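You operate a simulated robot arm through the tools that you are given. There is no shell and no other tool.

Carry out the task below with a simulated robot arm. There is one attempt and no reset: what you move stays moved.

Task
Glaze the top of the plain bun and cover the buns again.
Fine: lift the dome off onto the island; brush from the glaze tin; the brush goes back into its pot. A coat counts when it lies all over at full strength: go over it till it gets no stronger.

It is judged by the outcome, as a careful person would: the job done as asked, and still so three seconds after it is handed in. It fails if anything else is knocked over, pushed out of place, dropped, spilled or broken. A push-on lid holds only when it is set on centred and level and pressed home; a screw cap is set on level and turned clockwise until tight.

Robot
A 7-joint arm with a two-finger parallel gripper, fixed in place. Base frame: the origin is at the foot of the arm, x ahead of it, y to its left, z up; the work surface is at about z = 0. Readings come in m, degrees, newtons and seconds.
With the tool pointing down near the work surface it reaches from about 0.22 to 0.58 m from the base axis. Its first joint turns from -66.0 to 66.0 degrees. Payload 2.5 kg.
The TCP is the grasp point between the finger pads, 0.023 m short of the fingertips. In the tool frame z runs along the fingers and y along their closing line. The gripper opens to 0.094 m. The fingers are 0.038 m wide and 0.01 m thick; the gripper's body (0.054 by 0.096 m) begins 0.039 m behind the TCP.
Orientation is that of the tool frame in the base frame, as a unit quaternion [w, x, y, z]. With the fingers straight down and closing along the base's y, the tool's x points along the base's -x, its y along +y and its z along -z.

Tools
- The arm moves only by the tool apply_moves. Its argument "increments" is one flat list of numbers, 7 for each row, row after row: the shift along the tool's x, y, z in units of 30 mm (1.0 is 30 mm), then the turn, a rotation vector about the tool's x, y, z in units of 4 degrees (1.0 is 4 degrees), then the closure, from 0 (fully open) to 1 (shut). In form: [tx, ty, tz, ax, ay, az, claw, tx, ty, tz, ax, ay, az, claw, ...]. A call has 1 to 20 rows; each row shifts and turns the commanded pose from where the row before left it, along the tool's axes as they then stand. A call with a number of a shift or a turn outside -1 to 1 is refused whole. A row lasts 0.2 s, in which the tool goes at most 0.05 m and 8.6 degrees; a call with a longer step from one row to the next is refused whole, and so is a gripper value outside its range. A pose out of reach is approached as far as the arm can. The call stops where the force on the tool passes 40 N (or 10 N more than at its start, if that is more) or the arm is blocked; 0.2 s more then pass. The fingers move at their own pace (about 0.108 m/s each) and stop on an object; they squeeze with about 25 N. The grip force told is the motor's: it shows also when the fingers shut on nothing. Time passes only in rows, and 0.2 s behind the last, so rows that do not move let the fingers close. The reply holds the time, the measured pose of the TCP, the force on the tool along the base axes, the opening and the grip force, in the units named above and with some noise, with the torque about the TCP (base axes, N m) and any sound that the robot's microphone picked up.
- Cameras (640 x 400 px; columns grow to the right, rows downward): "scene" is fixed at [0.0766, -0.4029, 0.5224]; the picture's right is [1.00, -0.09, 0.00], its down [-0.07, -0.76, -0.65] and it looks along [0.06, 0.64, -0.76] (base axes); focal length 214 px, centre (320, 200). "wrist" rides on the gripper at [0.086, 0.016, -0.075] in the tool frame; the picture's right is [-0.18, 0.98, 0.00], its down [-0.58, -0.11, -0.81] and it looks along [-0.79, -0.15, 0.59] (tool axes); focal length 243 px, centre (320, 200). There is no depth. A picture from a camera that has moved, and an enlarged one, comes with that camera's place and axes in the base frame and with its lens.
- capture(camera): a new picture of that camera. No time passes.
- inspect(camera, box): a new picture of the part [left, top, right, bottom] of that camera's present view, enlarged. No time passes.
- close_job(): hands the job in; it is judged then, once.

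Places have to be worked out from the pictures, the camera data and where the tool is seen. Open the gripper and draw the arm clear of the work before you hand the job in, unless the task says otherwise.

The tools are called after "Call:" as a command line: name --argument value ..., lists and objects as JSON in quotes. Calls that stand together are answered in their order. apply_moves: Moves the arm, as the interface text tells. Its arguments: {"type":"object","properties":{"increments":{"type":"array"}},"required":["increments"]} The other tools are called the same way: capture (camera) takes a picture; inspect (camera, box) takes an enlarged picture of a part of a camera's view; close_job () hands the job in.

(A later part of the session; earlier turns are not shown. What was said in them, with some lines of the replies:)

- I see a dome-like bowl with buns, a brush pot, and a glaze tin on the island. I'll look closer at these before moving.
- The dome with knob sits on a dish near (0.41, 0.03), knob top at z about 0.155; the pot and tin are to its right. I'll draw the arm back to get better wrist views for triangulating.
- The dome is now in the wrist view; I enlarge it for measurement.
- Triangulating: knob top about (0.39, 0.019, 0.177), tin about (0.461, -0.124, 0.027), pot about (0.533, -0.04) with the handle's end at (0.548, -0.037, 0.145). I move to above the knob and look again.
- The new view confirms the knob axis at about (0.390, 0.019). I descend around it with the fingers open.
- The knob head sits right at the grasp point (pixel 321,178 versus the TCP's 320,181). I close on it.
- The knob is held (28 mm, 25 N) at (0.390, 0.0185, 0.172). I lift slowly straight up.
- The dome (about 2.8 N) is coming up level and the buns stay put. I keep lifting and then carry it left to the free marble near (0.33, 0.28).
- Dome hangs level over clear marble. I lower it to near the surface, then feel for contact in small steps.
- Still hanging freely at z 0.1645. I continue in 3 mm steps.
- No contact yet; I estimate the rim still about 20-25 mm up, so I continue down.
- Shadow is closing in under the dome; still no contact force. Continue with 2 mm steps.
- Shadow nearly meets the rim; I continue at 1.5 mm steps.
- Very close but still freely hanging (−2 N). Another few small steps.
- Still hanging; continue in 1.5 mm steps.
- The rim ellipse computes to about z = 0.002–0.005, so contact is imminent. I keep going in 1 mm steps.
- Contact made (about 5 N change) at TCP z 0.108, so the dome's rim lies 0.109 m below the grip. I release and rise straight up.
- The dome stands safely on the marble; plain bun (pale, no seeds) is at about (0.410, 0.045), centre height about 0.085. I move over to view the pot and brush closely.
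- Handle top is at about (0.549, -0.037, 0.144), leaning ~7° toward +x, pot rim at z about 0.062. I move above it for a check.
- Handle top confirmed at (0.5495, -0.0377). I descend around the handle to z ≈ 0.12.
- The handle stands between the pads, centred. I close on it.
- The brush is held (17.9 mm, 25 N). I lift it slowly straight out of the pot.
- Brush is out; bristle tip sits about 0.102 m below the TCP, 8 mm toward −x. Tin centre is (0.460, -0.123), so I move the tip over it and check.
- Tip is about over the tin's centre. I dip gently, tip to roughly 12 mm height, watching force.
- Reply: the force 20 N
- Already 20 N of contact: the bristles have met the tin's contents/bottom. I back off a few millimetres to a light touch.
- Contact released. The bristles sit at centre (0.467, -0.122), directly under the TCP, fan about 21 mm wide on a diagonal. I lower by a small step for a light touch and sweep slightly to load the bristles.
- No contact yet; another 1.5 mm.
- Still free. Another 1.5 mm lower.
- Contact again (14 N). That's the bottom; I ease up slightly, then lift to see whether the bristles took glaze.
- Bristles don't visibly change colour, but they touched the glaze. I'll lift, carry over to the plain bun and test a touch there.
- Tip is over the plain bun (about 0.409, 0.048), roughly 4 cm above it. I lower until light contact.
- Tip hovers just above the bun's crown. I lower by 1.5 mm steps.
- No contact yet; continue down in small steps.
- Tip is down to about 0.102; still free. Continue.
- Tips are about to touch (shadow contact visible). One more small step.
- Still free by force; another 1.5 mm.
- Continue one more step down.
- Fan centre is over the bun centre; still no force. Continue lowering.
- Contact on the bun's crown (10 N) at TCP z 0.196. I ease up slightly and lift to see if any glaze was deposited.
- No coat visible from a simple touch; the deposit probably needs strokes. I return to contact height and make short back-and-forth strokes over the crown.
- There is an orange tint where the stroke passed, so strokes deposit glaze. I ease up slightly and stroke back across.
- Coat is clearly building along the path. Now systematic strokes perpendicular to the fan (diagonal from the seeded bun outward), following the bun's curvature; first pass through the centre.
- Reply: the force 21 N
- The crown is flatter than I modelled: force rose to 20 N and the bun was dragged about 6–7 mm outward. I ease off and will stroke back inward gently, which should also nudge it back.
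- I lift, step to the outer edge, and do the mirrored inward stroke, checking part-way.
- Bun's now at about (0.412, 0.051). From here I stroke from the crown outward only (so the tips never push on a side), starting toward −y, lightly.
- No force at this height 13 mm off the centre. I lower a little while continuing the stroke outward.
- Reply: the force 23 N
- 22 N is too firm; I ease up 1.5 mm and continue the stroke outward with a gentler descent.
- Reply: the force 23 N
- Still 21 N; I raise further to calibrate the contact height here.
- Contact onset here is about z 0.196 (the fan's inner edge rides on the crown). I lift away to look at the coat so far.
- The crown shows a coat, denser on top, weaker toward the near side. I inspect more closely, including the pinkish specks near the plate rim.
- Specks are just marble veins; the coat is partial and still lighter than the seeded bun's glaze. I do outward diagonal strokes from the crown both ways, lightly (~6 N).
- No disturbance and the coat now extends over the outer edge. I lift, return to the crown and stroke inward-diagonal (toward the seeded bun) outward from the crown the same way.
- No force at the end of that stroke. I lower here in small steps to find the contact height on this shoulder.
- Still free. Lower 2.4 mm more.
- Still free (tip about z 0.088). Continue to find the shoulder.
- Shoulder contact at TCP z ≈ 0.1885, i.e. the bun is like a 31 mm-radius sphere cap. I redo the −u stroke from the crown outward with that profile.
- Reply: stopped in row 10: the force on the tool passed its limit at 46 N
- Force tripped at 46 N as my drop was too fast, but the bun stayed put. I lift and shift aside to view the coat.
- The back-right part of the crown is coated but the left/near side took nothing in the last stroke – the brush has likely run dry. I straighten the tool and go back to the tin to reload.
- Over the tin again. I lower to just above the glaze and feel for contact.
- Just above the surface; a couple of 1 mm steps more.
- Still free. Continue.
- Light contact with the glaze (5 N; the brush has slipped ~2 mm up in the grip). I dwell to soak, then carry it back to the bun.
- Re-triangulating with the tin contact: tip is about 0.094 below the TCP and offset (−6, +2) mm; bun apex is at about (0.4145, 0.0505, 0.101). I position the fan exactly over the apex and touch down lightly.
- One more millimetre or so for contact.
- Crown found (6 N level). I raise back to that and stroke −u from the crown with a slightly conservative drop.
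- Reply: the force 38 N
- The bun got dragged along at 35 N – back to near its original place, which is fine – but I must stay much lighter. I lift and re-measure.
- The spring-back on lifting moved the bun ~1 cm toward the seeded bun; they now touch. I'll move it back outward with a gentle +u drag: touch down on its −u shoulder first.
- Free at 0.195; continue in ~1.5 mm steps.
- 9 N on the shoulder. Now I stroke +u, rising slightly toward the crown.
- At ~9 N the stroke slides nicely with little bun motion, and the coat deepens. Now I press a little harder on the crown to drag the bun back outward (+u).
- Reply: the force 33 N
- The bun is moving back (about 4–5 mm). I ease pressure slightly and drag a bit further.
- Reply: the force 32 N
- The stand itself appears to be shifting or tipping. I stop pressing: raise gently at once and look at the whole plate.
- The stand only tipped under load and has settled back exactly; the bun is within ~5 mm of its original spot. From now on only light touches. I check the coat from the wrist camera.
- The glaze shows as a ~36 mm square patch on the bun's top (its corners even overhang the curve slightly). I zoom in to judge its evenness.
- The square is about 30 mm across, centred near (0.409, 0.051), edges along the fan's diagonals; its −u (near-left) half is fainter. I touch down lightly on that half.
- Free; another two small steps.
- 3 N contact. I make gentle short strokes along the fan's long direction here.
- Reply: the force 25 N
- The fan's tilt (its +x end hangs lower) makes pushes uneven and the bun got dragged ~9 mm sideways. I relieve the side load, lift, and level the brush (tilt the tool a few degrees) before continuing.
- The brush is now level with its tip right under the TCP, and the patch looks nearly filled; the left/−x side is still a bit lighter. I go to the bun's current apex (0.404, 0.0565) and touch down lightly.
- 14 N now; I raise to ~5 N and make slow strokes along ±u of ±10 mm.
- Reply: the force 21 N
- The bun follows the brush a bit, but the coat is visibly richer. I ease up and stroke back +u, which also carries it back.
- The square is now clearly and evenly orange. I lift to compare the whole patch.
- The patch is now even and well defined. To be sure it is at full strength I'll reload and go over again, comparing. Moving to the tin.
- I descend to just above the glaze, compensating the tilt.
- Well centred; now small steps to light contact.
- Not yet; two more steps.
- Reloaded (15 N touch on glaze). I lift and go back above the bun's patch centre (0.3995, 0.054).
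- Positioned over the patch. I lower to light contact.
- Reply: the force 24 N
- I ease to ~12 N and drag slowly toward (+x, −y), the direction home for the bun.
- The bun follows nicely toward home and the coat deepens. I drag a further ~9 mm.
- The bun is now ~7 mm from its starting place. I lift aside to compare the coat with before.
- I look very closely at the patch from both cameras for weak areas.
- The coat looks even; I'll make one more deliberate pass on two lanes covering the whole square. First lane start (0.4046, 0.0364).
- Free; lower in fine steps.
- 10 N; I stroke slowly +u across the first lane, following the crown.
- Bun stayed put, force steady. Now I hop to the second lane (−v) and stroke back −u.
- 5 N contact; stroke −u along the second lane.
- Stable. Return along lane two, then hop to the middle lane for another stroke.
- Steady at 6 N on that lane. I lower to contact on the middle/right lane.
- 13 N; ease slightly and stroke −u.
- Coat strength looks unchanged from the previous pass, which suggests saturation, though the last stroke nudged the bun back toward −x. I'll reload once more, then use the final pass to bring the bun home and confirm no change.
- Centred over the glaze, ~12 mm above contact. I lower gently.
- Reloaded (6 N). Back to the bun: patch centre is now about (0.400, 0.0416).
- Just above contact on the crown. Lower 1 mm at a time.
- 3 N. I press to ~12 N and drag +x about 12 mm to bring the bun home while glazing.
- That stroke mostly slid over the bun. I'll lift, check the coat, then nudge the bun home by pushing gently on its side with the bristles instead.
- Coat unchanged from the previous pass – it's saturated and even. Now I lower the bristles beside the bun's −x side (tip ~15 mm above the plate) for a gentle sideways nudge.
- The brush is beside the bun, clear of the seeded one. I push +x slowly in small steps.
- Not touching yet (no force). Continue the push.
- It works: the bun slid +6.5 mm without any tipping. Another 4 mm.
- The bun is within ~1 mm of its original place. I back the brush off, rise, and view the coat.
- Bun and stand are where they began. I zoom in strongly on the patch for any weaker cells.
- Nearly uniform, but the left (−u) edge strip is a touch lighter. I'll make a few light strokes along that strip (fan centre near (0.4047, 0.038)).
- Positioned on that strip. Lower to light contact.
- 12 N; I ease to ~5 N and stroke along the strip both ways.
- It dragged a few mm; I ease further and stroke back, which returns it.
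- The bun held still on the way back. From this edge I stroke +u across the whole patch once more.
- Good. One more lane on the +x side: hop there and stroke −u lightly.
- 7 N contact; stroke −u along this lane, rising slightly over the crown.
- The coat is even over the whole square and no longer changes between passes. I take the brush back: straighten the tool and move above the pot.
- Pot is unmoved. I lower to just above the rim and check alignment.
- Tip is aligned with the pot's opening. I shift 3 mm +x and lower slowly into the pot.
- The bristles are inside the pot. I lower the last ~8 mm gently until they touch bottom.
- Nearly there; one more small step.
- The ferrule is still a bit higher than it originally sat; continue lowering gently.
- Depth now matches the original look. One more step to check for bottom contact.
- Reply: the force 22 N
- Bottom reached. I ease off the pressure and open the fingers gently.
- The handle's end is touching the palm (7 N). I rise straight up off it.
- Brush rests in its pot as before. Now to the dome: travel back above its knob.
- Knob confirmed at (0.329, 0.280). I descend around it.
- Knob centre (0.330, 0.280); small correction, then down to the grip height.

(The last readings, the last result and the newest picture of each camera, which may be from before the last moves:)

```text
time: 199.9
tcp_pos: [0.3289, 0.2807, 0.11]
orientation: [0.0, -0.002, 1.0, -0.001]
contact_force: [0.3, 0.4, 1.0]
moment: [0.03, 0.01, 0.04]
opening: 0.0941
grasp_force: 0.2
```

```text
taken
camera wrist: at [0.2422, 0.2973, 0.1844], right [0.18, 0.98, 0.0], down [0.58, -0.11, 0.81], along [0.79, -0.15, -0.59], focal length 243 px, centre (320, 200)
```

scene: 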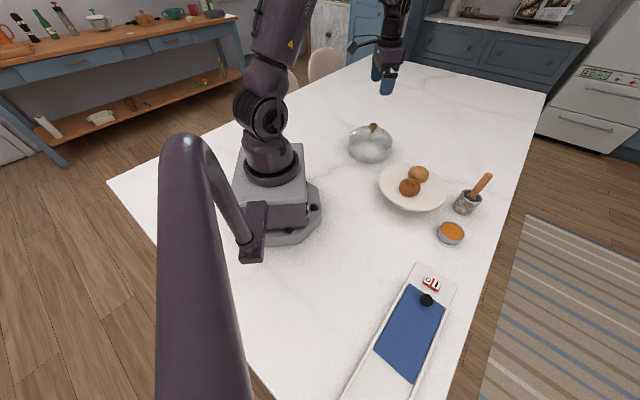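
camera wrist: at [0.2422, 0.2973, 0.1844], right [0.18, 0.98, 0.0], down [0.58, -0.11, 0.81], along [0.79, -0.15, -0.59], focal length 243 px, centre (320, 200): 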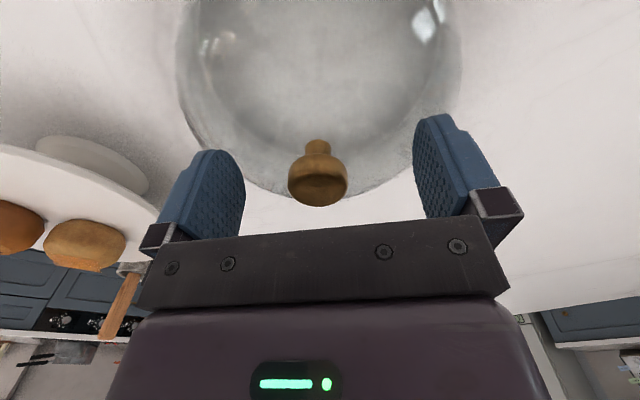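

Knob sits at the grasp point again. I close and lift slowly.

Call:
apply_moves --increments '[0, 0, 0.03, 0, 0, 0, 0.5, 0, 0, 0, 0, 0, 0, 1, 0, 0, 0, 0, 0, 0, 1, 0, 0, 0, 0, 0, 0, 1, 0, 0, 0, 0, 0, 0, 1]'

Call:
apply_moves --increments '[0, 0, -0.1, 0, 0, 0, 1, 0, 0, -0.2, 0, 0, 0, 1, 0, 0, -0.4, 0, 0, 0, 1, 0, 0, -0.6, 0, 0, 0, 1, 0, 0, -0.8, 0, 0, 0, 1, 0, 0, -0.8, 0, 0, 0, 1, 0, 0, -0.8, 0, 0, 0, 1, 0, 0, -0.8, 0, 0, 0, 1, 0, 0, -0.8, 0, 0, 0, 1, 0, 0, -0.8, 0, 0, 0, 1, 0, 0, -0.5, 0, 0, 0, 1, 0, 0, -0.3, 0, 0, 0, 1, 0, 0, 0, 0, 0, 0, 1]'

Call:
capture --camera "wrist"

Call:
capture --camera "scene"

```text
time: 201.1
tcp_pos: [0.3297, 0.2801, 0.1084]
orientation: [0.0, -0.002, 1.0, -0.001]
contact_force: [0.5, -1.2, -0.4]
moment: [0.01, -0.15, 0.01]
opening: 0.0285
grasp_force: 25.2
```

```text
time: 203.9
tcp_pos: [0.3295, 0.2805, 0.3154]
orientation: [0.0, -0.002, 1.0, -0.001]
contact_force: [-0.1, 0.0, -1.9]
moment: [0.04, 0.01, 0.03]
opening: 0.0281
grasp_force: 24.7
```

```text
taken
camera wrist: at [0.2426, 0.298, 0.3905], right [0.18, 0.98, 0.0], down [0.58, -0.11, 0.81], along [0.79, -0.15, -0.59], focal length 243 px, centre (320, 200)
```

wrist: 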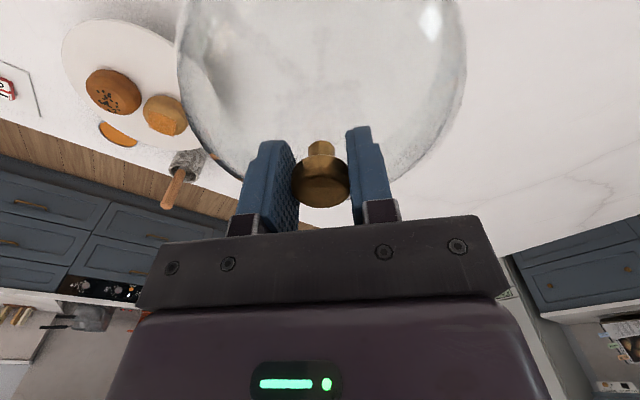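

```text
taken
```

scene: 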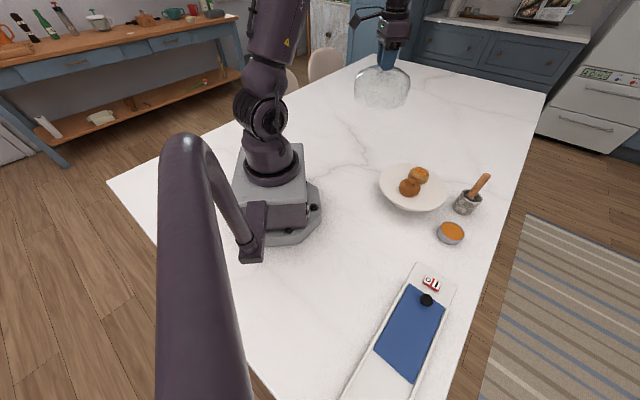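

The dome is held level. I carry it back above the stand, to the original axis (0.3905, 0.0185).

Call:
apply_moves --increments '[-0.07, -0.3, 0, 0, 0, 0, 1, -0.14, -0.6, 0, 0, 0, 0, 1, -0.186, -0.8, 0, 0, 0, 0, 1, -0.186, -0.8, 0, 0, 0, 0, 1, -0.186, -0.8, 0, 0, 0, 0, 1, -0.186, -0.8, 0, 0, 0, 0, 1, -0.186, -0.8, 0, 0, 0, 0, 1, -0.186, -0.8, 0, 0, 0, 0, 1, -0.186, -0.8, 0, 0, 0, 0, 1, -0.186, -0.8, 0, 0, 0, 0, 1, -0.186, -0.8, 0, 0, 0, 0, 1, -0.093, -0.4, 0, 0, 0, 0, 1, -0.053, -0.23, 0, 0, 0, 0, 1, 0, 0, 0, 0, 0, 0, 1, 0, 0, 0, 0, 0, 0, 1]'

Call:
capture --camera "wrist"

Call:
inspect --camera "scene" --box '[350, 60, 490, 220]'

```text
time: 207.1
tcp_pos: [0.3901, 0.0183, 0.3142]
orientation: [-0.001, -0.001, 1.0, 0.0]
contact_force: [0.1, 0.0, -2.2]
moment: [0.01, 0.03, 0.01]
opening: 0.0284
grasp_force: 25.3
```

```text
taken
camera wrist: at [0.3035, 0.0345, 0.39], right [0.18, 0.98, 0.0], down [0.58, -0.11, 0.81], along [0.79, -0.15, -0.59], focal length 243 px, centre (320, 200)
```

wrist: 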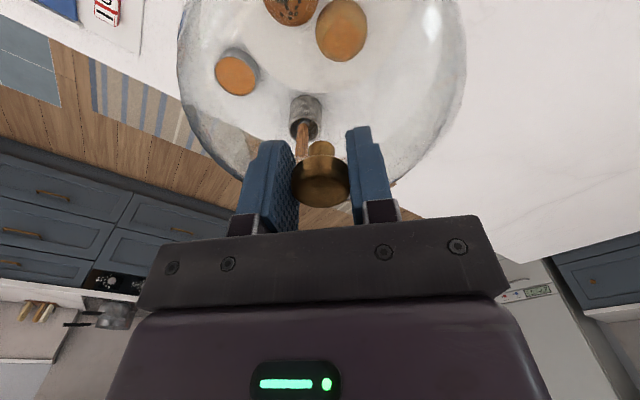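

```text
2.50 times, centred on (420, 140) of scene
camera zoom: at [0.0766, -0.403, 0.5224], right [1.0, -0.09, 0.0], down [-0.07, -0.76, -0.65], along [0.06, 0.64, -0.76], focal length 536 px, centre (70, 350)
```

zoom: 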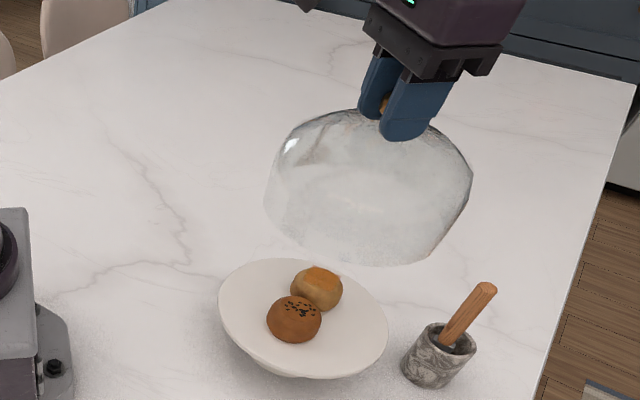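

Axis aligned and level. I lower steadily to ~1 cm above seating.

Call:
apply_moves --increments '[0, 0, 0.3, 0, 0, 0, 1, 0, 0, 0.6, 0, 0, 0, 1, 0, 0, 0.6, 0, 0, 0, 1, 0, 0, 0.6, 0, 0, 0, 1, 0, 0, 0.6, 0, 0, 0, 1, 0, 0, 0.6, 0, 0, 0, 1, 0, 0, 0.5, 0, 0, 0, 1, 0, 0, 0.3, 0, 0, 0, 1, 0, 0, 0.1, 0, 0, 0, 1, 0, 0, 0, 0, 0, 0, 1]'

Call:
inspect --camera "scene" --box '[370, 120, 470, 220]'

Call:
capture --camera "wrist"

```text
time: 209.3
tcp_pos: [0.3905, 0.0174, 0.1899]
orientation: [0.0, -0.002, 1.0, -0.002]
contact_force: [-0.9, 0.1, -2.1]
moment: [-0.02, -0.02, -0.01]
opening: 0.0286
grasp_force: 24.7
```

```text
4.00 times, centred on (420, 170) of scene
camera zoom: at [0.0766, -0.4029, 0.5224], right [1.0, -0.09, 0.0], down [-0.07, -0.76, -0.65], along [0.06, 0.64, -0.76], focal length 858 px, centre (-80, 320)
```

zoom: 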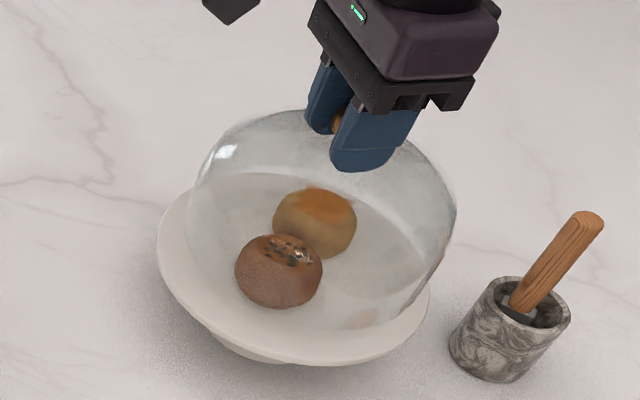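

```text
taken
camera wrist: at [0.3049, 0.0346, 0.2648], right [0.18, 0.98, 0.0], down [0.58, -0.11, 0.81], along [0.79, -0.15, -0.59], focal length 243 px, centre (320, 200)
```

wrist: 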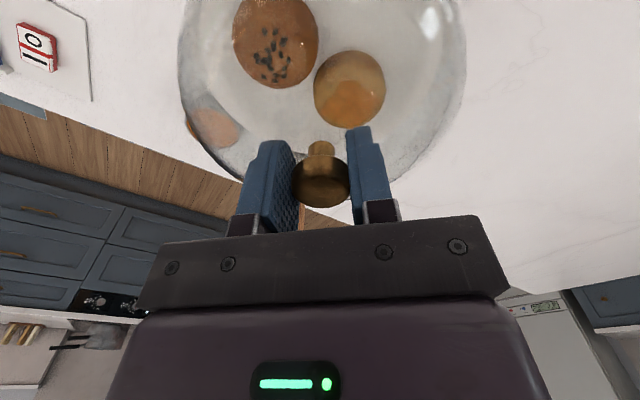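

Both buns are inside the rim circle. I continue down in small steps until it seats.

Call:
apply_moves --increments '[0, 0, 0.15, 0, 0, 0, 1, 0, 0, 0.15, 0, 0, 0, 1, 0, 0, 0.1, 0, 0, 0, 1, 0, 0, 0.05, 0, 0, 0, 1, 0, 0, 0, 0, 0, 0, 1]'

Call:
inspect --camera "scene" --box '[370, 120, 470, 220]'

```text
time: 210.5
tcp_pos: [0.3913, 0.019, 0.1761]
orientation: [0.0, -0.001, 1.0, -0.001]
contact_force: [0.4, 0.0, -2.1]
moment: [0.0, 0.02, -0.04]
opening: 0.0281
grasp_force: 25.3
```

```text
4.00 times, centred on (420, 170) of scene
camera zoom: at [0.0766, -0.4029, 0.5224], right [1.0, -0.09, 0.0], down [-0.07, -0.76, -0.65], along [0.06, 0.64, -0.76], focal length 858 px, centre (-80, 320)
```

zoom: 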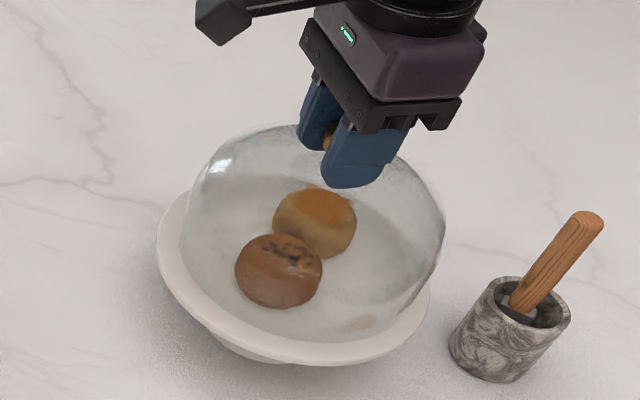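

Still hanging (−2 N). Final millimetres in fine steps.

Call:
apply_moves --increments '[0, 0, 0.05, 0, 0, 0, 1, 0, 0, 0.03, 0, 0, 0, 1, 0, 0, 0, 0, 0, 0, 1]'

Call:
apply_moves --increments '[0, 0, 0.04, 0, 0, 0, 1, 0, 0, 0, 0, 0, 0, 1]'

```text
time: 211.3
tcp_pos: [0.3912, 0.0187, 0.1726]
orientation: [0.001, -0.002, 1.0, -0.001]
contact_force: [-3.0, 0.3, 14.5]
moment: [-0.03, 0.4, 0.06]
opening: 0.0283
grasp_force: 24.6
```

```text
time: 211.9
tcp_pos: [0.392, 0.0189, 0.1729]
orientation: [0.001, -0.001, 1.0, -0.002]
contact_force: [-5.5, 0.7, 19.2]
moment: [-0.01, -0.14, 0.02]
opening: 0.0283
grasp_force: 25.2
```

Seated at z 0.1727, just as originally. I ease off the pressure and inspect before releasing.

Call:
apply_moves --increments '[0, 0, -0.06, 0, 0, 0, 1, 0, 0, 0, 0, 0, 0, 1]'

Call:
inspect --camera "scene" --box '[370, 120, 470, 220]'

Call:
capture --camera "wrist"

```text
time: 212.5
tcp_pos: [0.3916, 0.0191, 0.1733]
orientation: [-0.002, -0.001, 1.0, 0.0]
contact_force: [0.0, 0.2, -2.2]
moment: [-0.02, 0.04, 0.01]
opening: 0.0286
grasp_force: 25.2
```

```text
4.00 times, centred on (420, 170) of scene
camera zoom: at [0.0766, -0.4029, 0.5224], right [1.0, -0.09, 0.0], down [-0.07, -0.76, -0.65], along [0.06, 0.64, -0.76], focal length 858 px, centre (-80, 320)
```

zoom: 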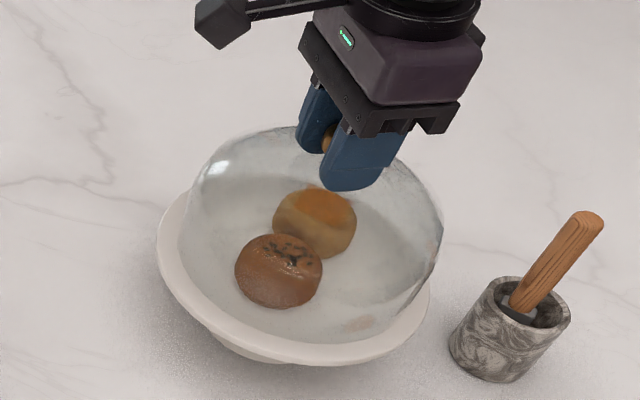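

```text
taken
camera wrist: at [0.3045, 0.035, 0.2488], right [0.18, 0.98, 0.0], down [0.58, -0.11, 0.8], along [0.79, -0.15, -0.59], focal length 243 px, centre (320, 200)
```

wrist: 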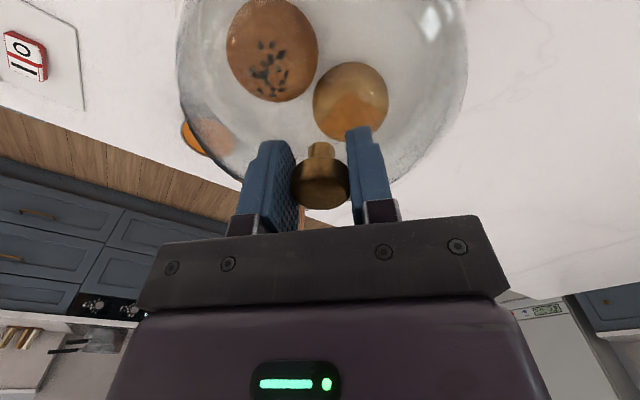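

Lifted a hair by easing; I lower ~1 mm for light contact and release.

Call:
apply_moves --increments '[0.02, -0.01, 0.035, 0, 0, 0, 1, 0, 0, 0, 0, 0, 0, 1]'

```text
time: 213.1
tcp_pos: [0.3908, 0.0196, 0.1729]
orientation: [0.0, -0.001, 1.0, -0.001]
contact_force: [-0.5, -0.3, -1.8]
moment: [-0.02, 0.02, -0.01]
opening: 0.0281
grasp_force: 24.7
```

Call:
apply_moves --increments '[0, 0, 0.02, 0, 0, 0, 1, 0, 0, 0, 0, 0, 0, 1]'

```text
time: 213.7
tcp_pos: [0.3911, 0.0192, 0.1732]
orientation: [0.001, -0.002, 1.0, 0.0]
contact_force: [1.1, 1.2, 1.3]
moment: [0.02, -0.21, 0.03]
opening: 0.0284
grasp_force: 25.2
```

Contact (+1.3 N, weight carried by the stand). Release and rise straight up.

Call:
apply_moves --increments '[0, 0, 0, 0, 0, 0, 0.6, 0, 0, 0, 0, 0, 0, 0.4, 0, 0, 0, 0, 0, 0, 0, 0, 0, 0, 0, 0, 0, 0, 0, 0, 0, 0, 0, 0, 0, 0, 0, -0.3, 0, 0, 0, 0, 0, 0, -0.7, 0, 0, 0, 0, 0, 0, -1, 0, 0, 0, 0, 0, 0, -1, 0, 0, 0, 0, 0, 0, -1, 0, 0, 0, 0, 0, 0, 0, 0, 0, 0, 0]'

Call:
inspect --camera "scene" --box '[375, 140, 465, 220]'

Call:
capture --camera "wrist"

```text
time: 216.1
tcp_pos: [0.3914, 0.0206, 0.2934]
orientation: [-0.001, -0.002, 1.0, -0.001]
contact_force: [-0.2, 0.6, 0.4]
moment: [0.0, 0.02, -0.02]
opening: 0.0941
grasp_force: 0.0
```

```text
5.00 times, centred on (420, 180) of scene
camera zoom: at [0.0766, -0.4029, 0.5224], right [1.0, -0.09, 0.0], down [-0.07, -0.76, -0.65], along [0.06, 0.64, -0.76], focal length 1072 px, centre (-180, 300)
```

zoom: 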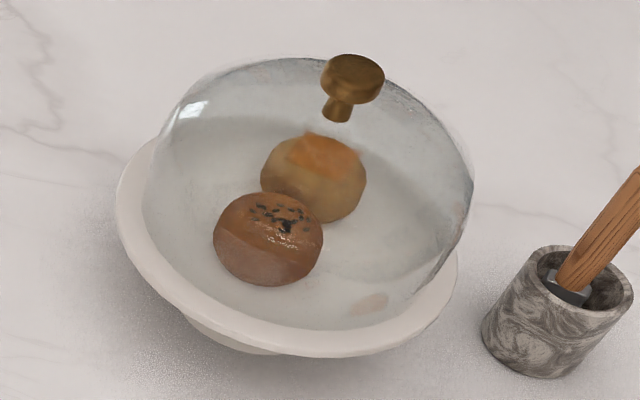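

```text
taken
camera wrist: at [0.3044, 0.0368, 0.369], right [0.18, 0.98, 0.0], down [0.58, -0.11, 0.81], along [0.79, -0.15, -0.59], focal length 243 px, centre (320, 200)
```

wrist: 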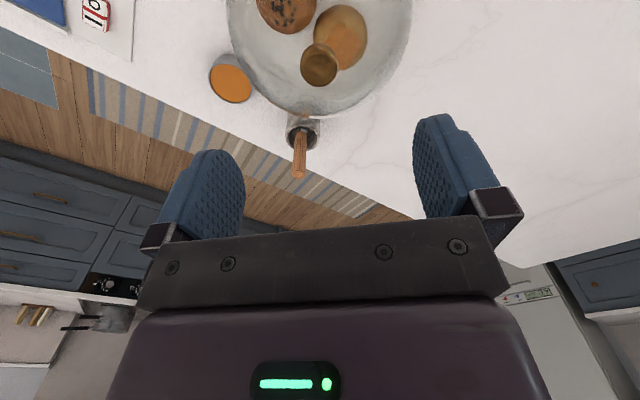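

The dome sits level and centred within about 1–2 mm of where it began, buns inside. I raise the arm clear and take a last look at everything.

Call:
apply_moves --increments '[0.3, 0, -1, 0, 0, 0, 0, 0.3, 0, -1, 0, 0, 0, 0, 0.4, 0, -1, 0, 0, 0, 0, 0.5, 0, -1, 0, 0, 0, 0, 0.5, 0, -1, 0, 0, 0, 0, 0.5, 0, -0.5, 0, 0, 0, 0, 0, 0, 0, 0, 0, 0, 0, 0, 0, 0, 0, 0, 0, 0]'

Call:
capture --camera "scene"

Call:
inspect --camera "scene" --box '[370, 140, 510, 260]'

Call:
inspect --camera "wrist" --box '[240, 0, 420, 150]'

```text
time: 217.9
tcp_pos: [0.315, 0.018, 0.4586]
orientation: [0.0, -0.001, 1.0, -0.001]
contact_force: [0.0, -0.5, 0.5]
moment: [-0.03, -0.01, 0.02]
opening: 0.0938
grasp_force: 0.0
```

```text
taken
```

scene: 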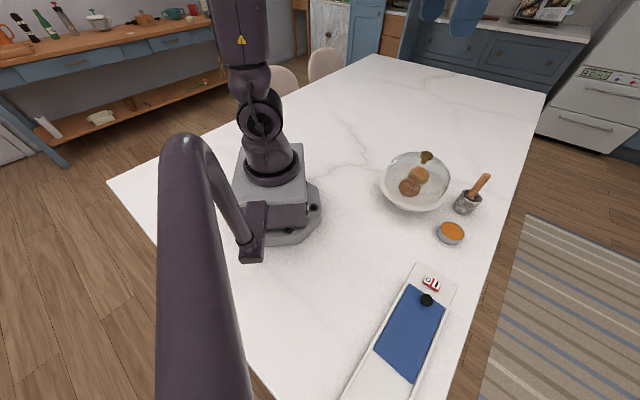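

```text
3.33 times, centred on (440, 200) of scene
camera zoom: at [0.0766, -0.4029, 0.5224], right [1.0, -0.09, 0.0], down [-0.07, -0.76, -0.65], along [0.06, 0.64, -0.76], focal length 715 px, centre (-80, 200)
```

zoom: 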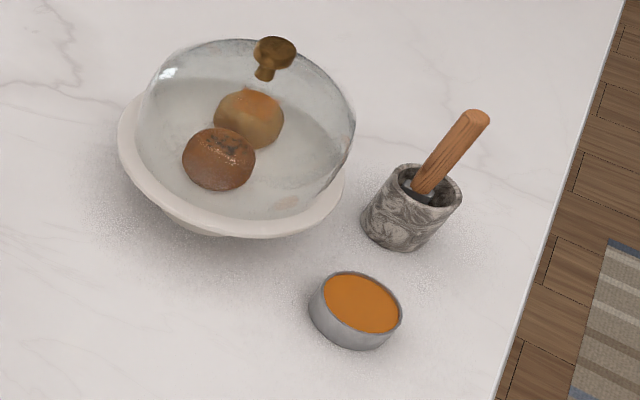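

```text
2.67 times, centred on (330, 75) of wrist
camera zoom: at [0.2287, 0.0345, 0.5346], right [0.18, 0.98, 0.0], down [0.58, -0.11, 0.81], along [0.79, -0.15, -0.59], focal length 647 px, centre (293, 533)
```

zoom: 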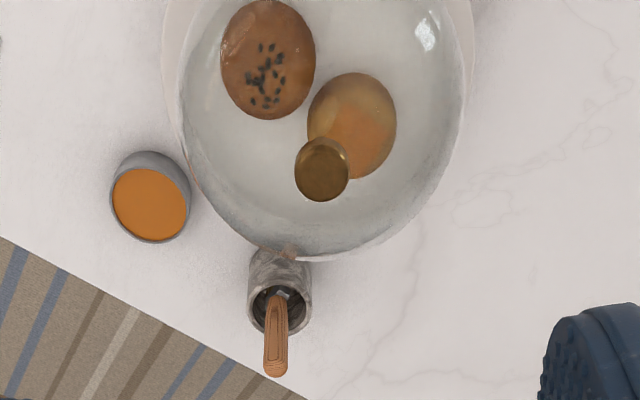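

The plain bun is glazed, the dome is level and centred over both buns, and the brush is back in its pot. The tin and pot are where they were, the gripper is open and the arm is clear. I hand the job in.

Call:
close_job

```text
The job is handed in.
```

I glazed the top of the plain bun, put the dome back over both buns, returned the brush to its pot, and handed the job in. I don't have the verdict.

- **Coat:** it shows as an even orange square, about 30 mm across, on top of the bun. I dipped the brush four times. I stopped when further strokes made no visible difference, so "full strength" is my judgement from the pictures.
- **Bun moved:** firmer strokes dragged the plain bun around on the stand. I nudged it back and it ended within about 5 mm of where it started.
- **Stand tipped:** one stroke pressed with about 30 N and tipped the stand briefly. It settled back into place, and I kept the pressure much lighter after that.
- **Dome:** it seated at the same height as before, level and within about 2 mm of its original position.
- **Everything else:** the tin and pot show no visible shift, and nothing was knocked over or spilled that I could see. The gripper is open and the arm is clear.
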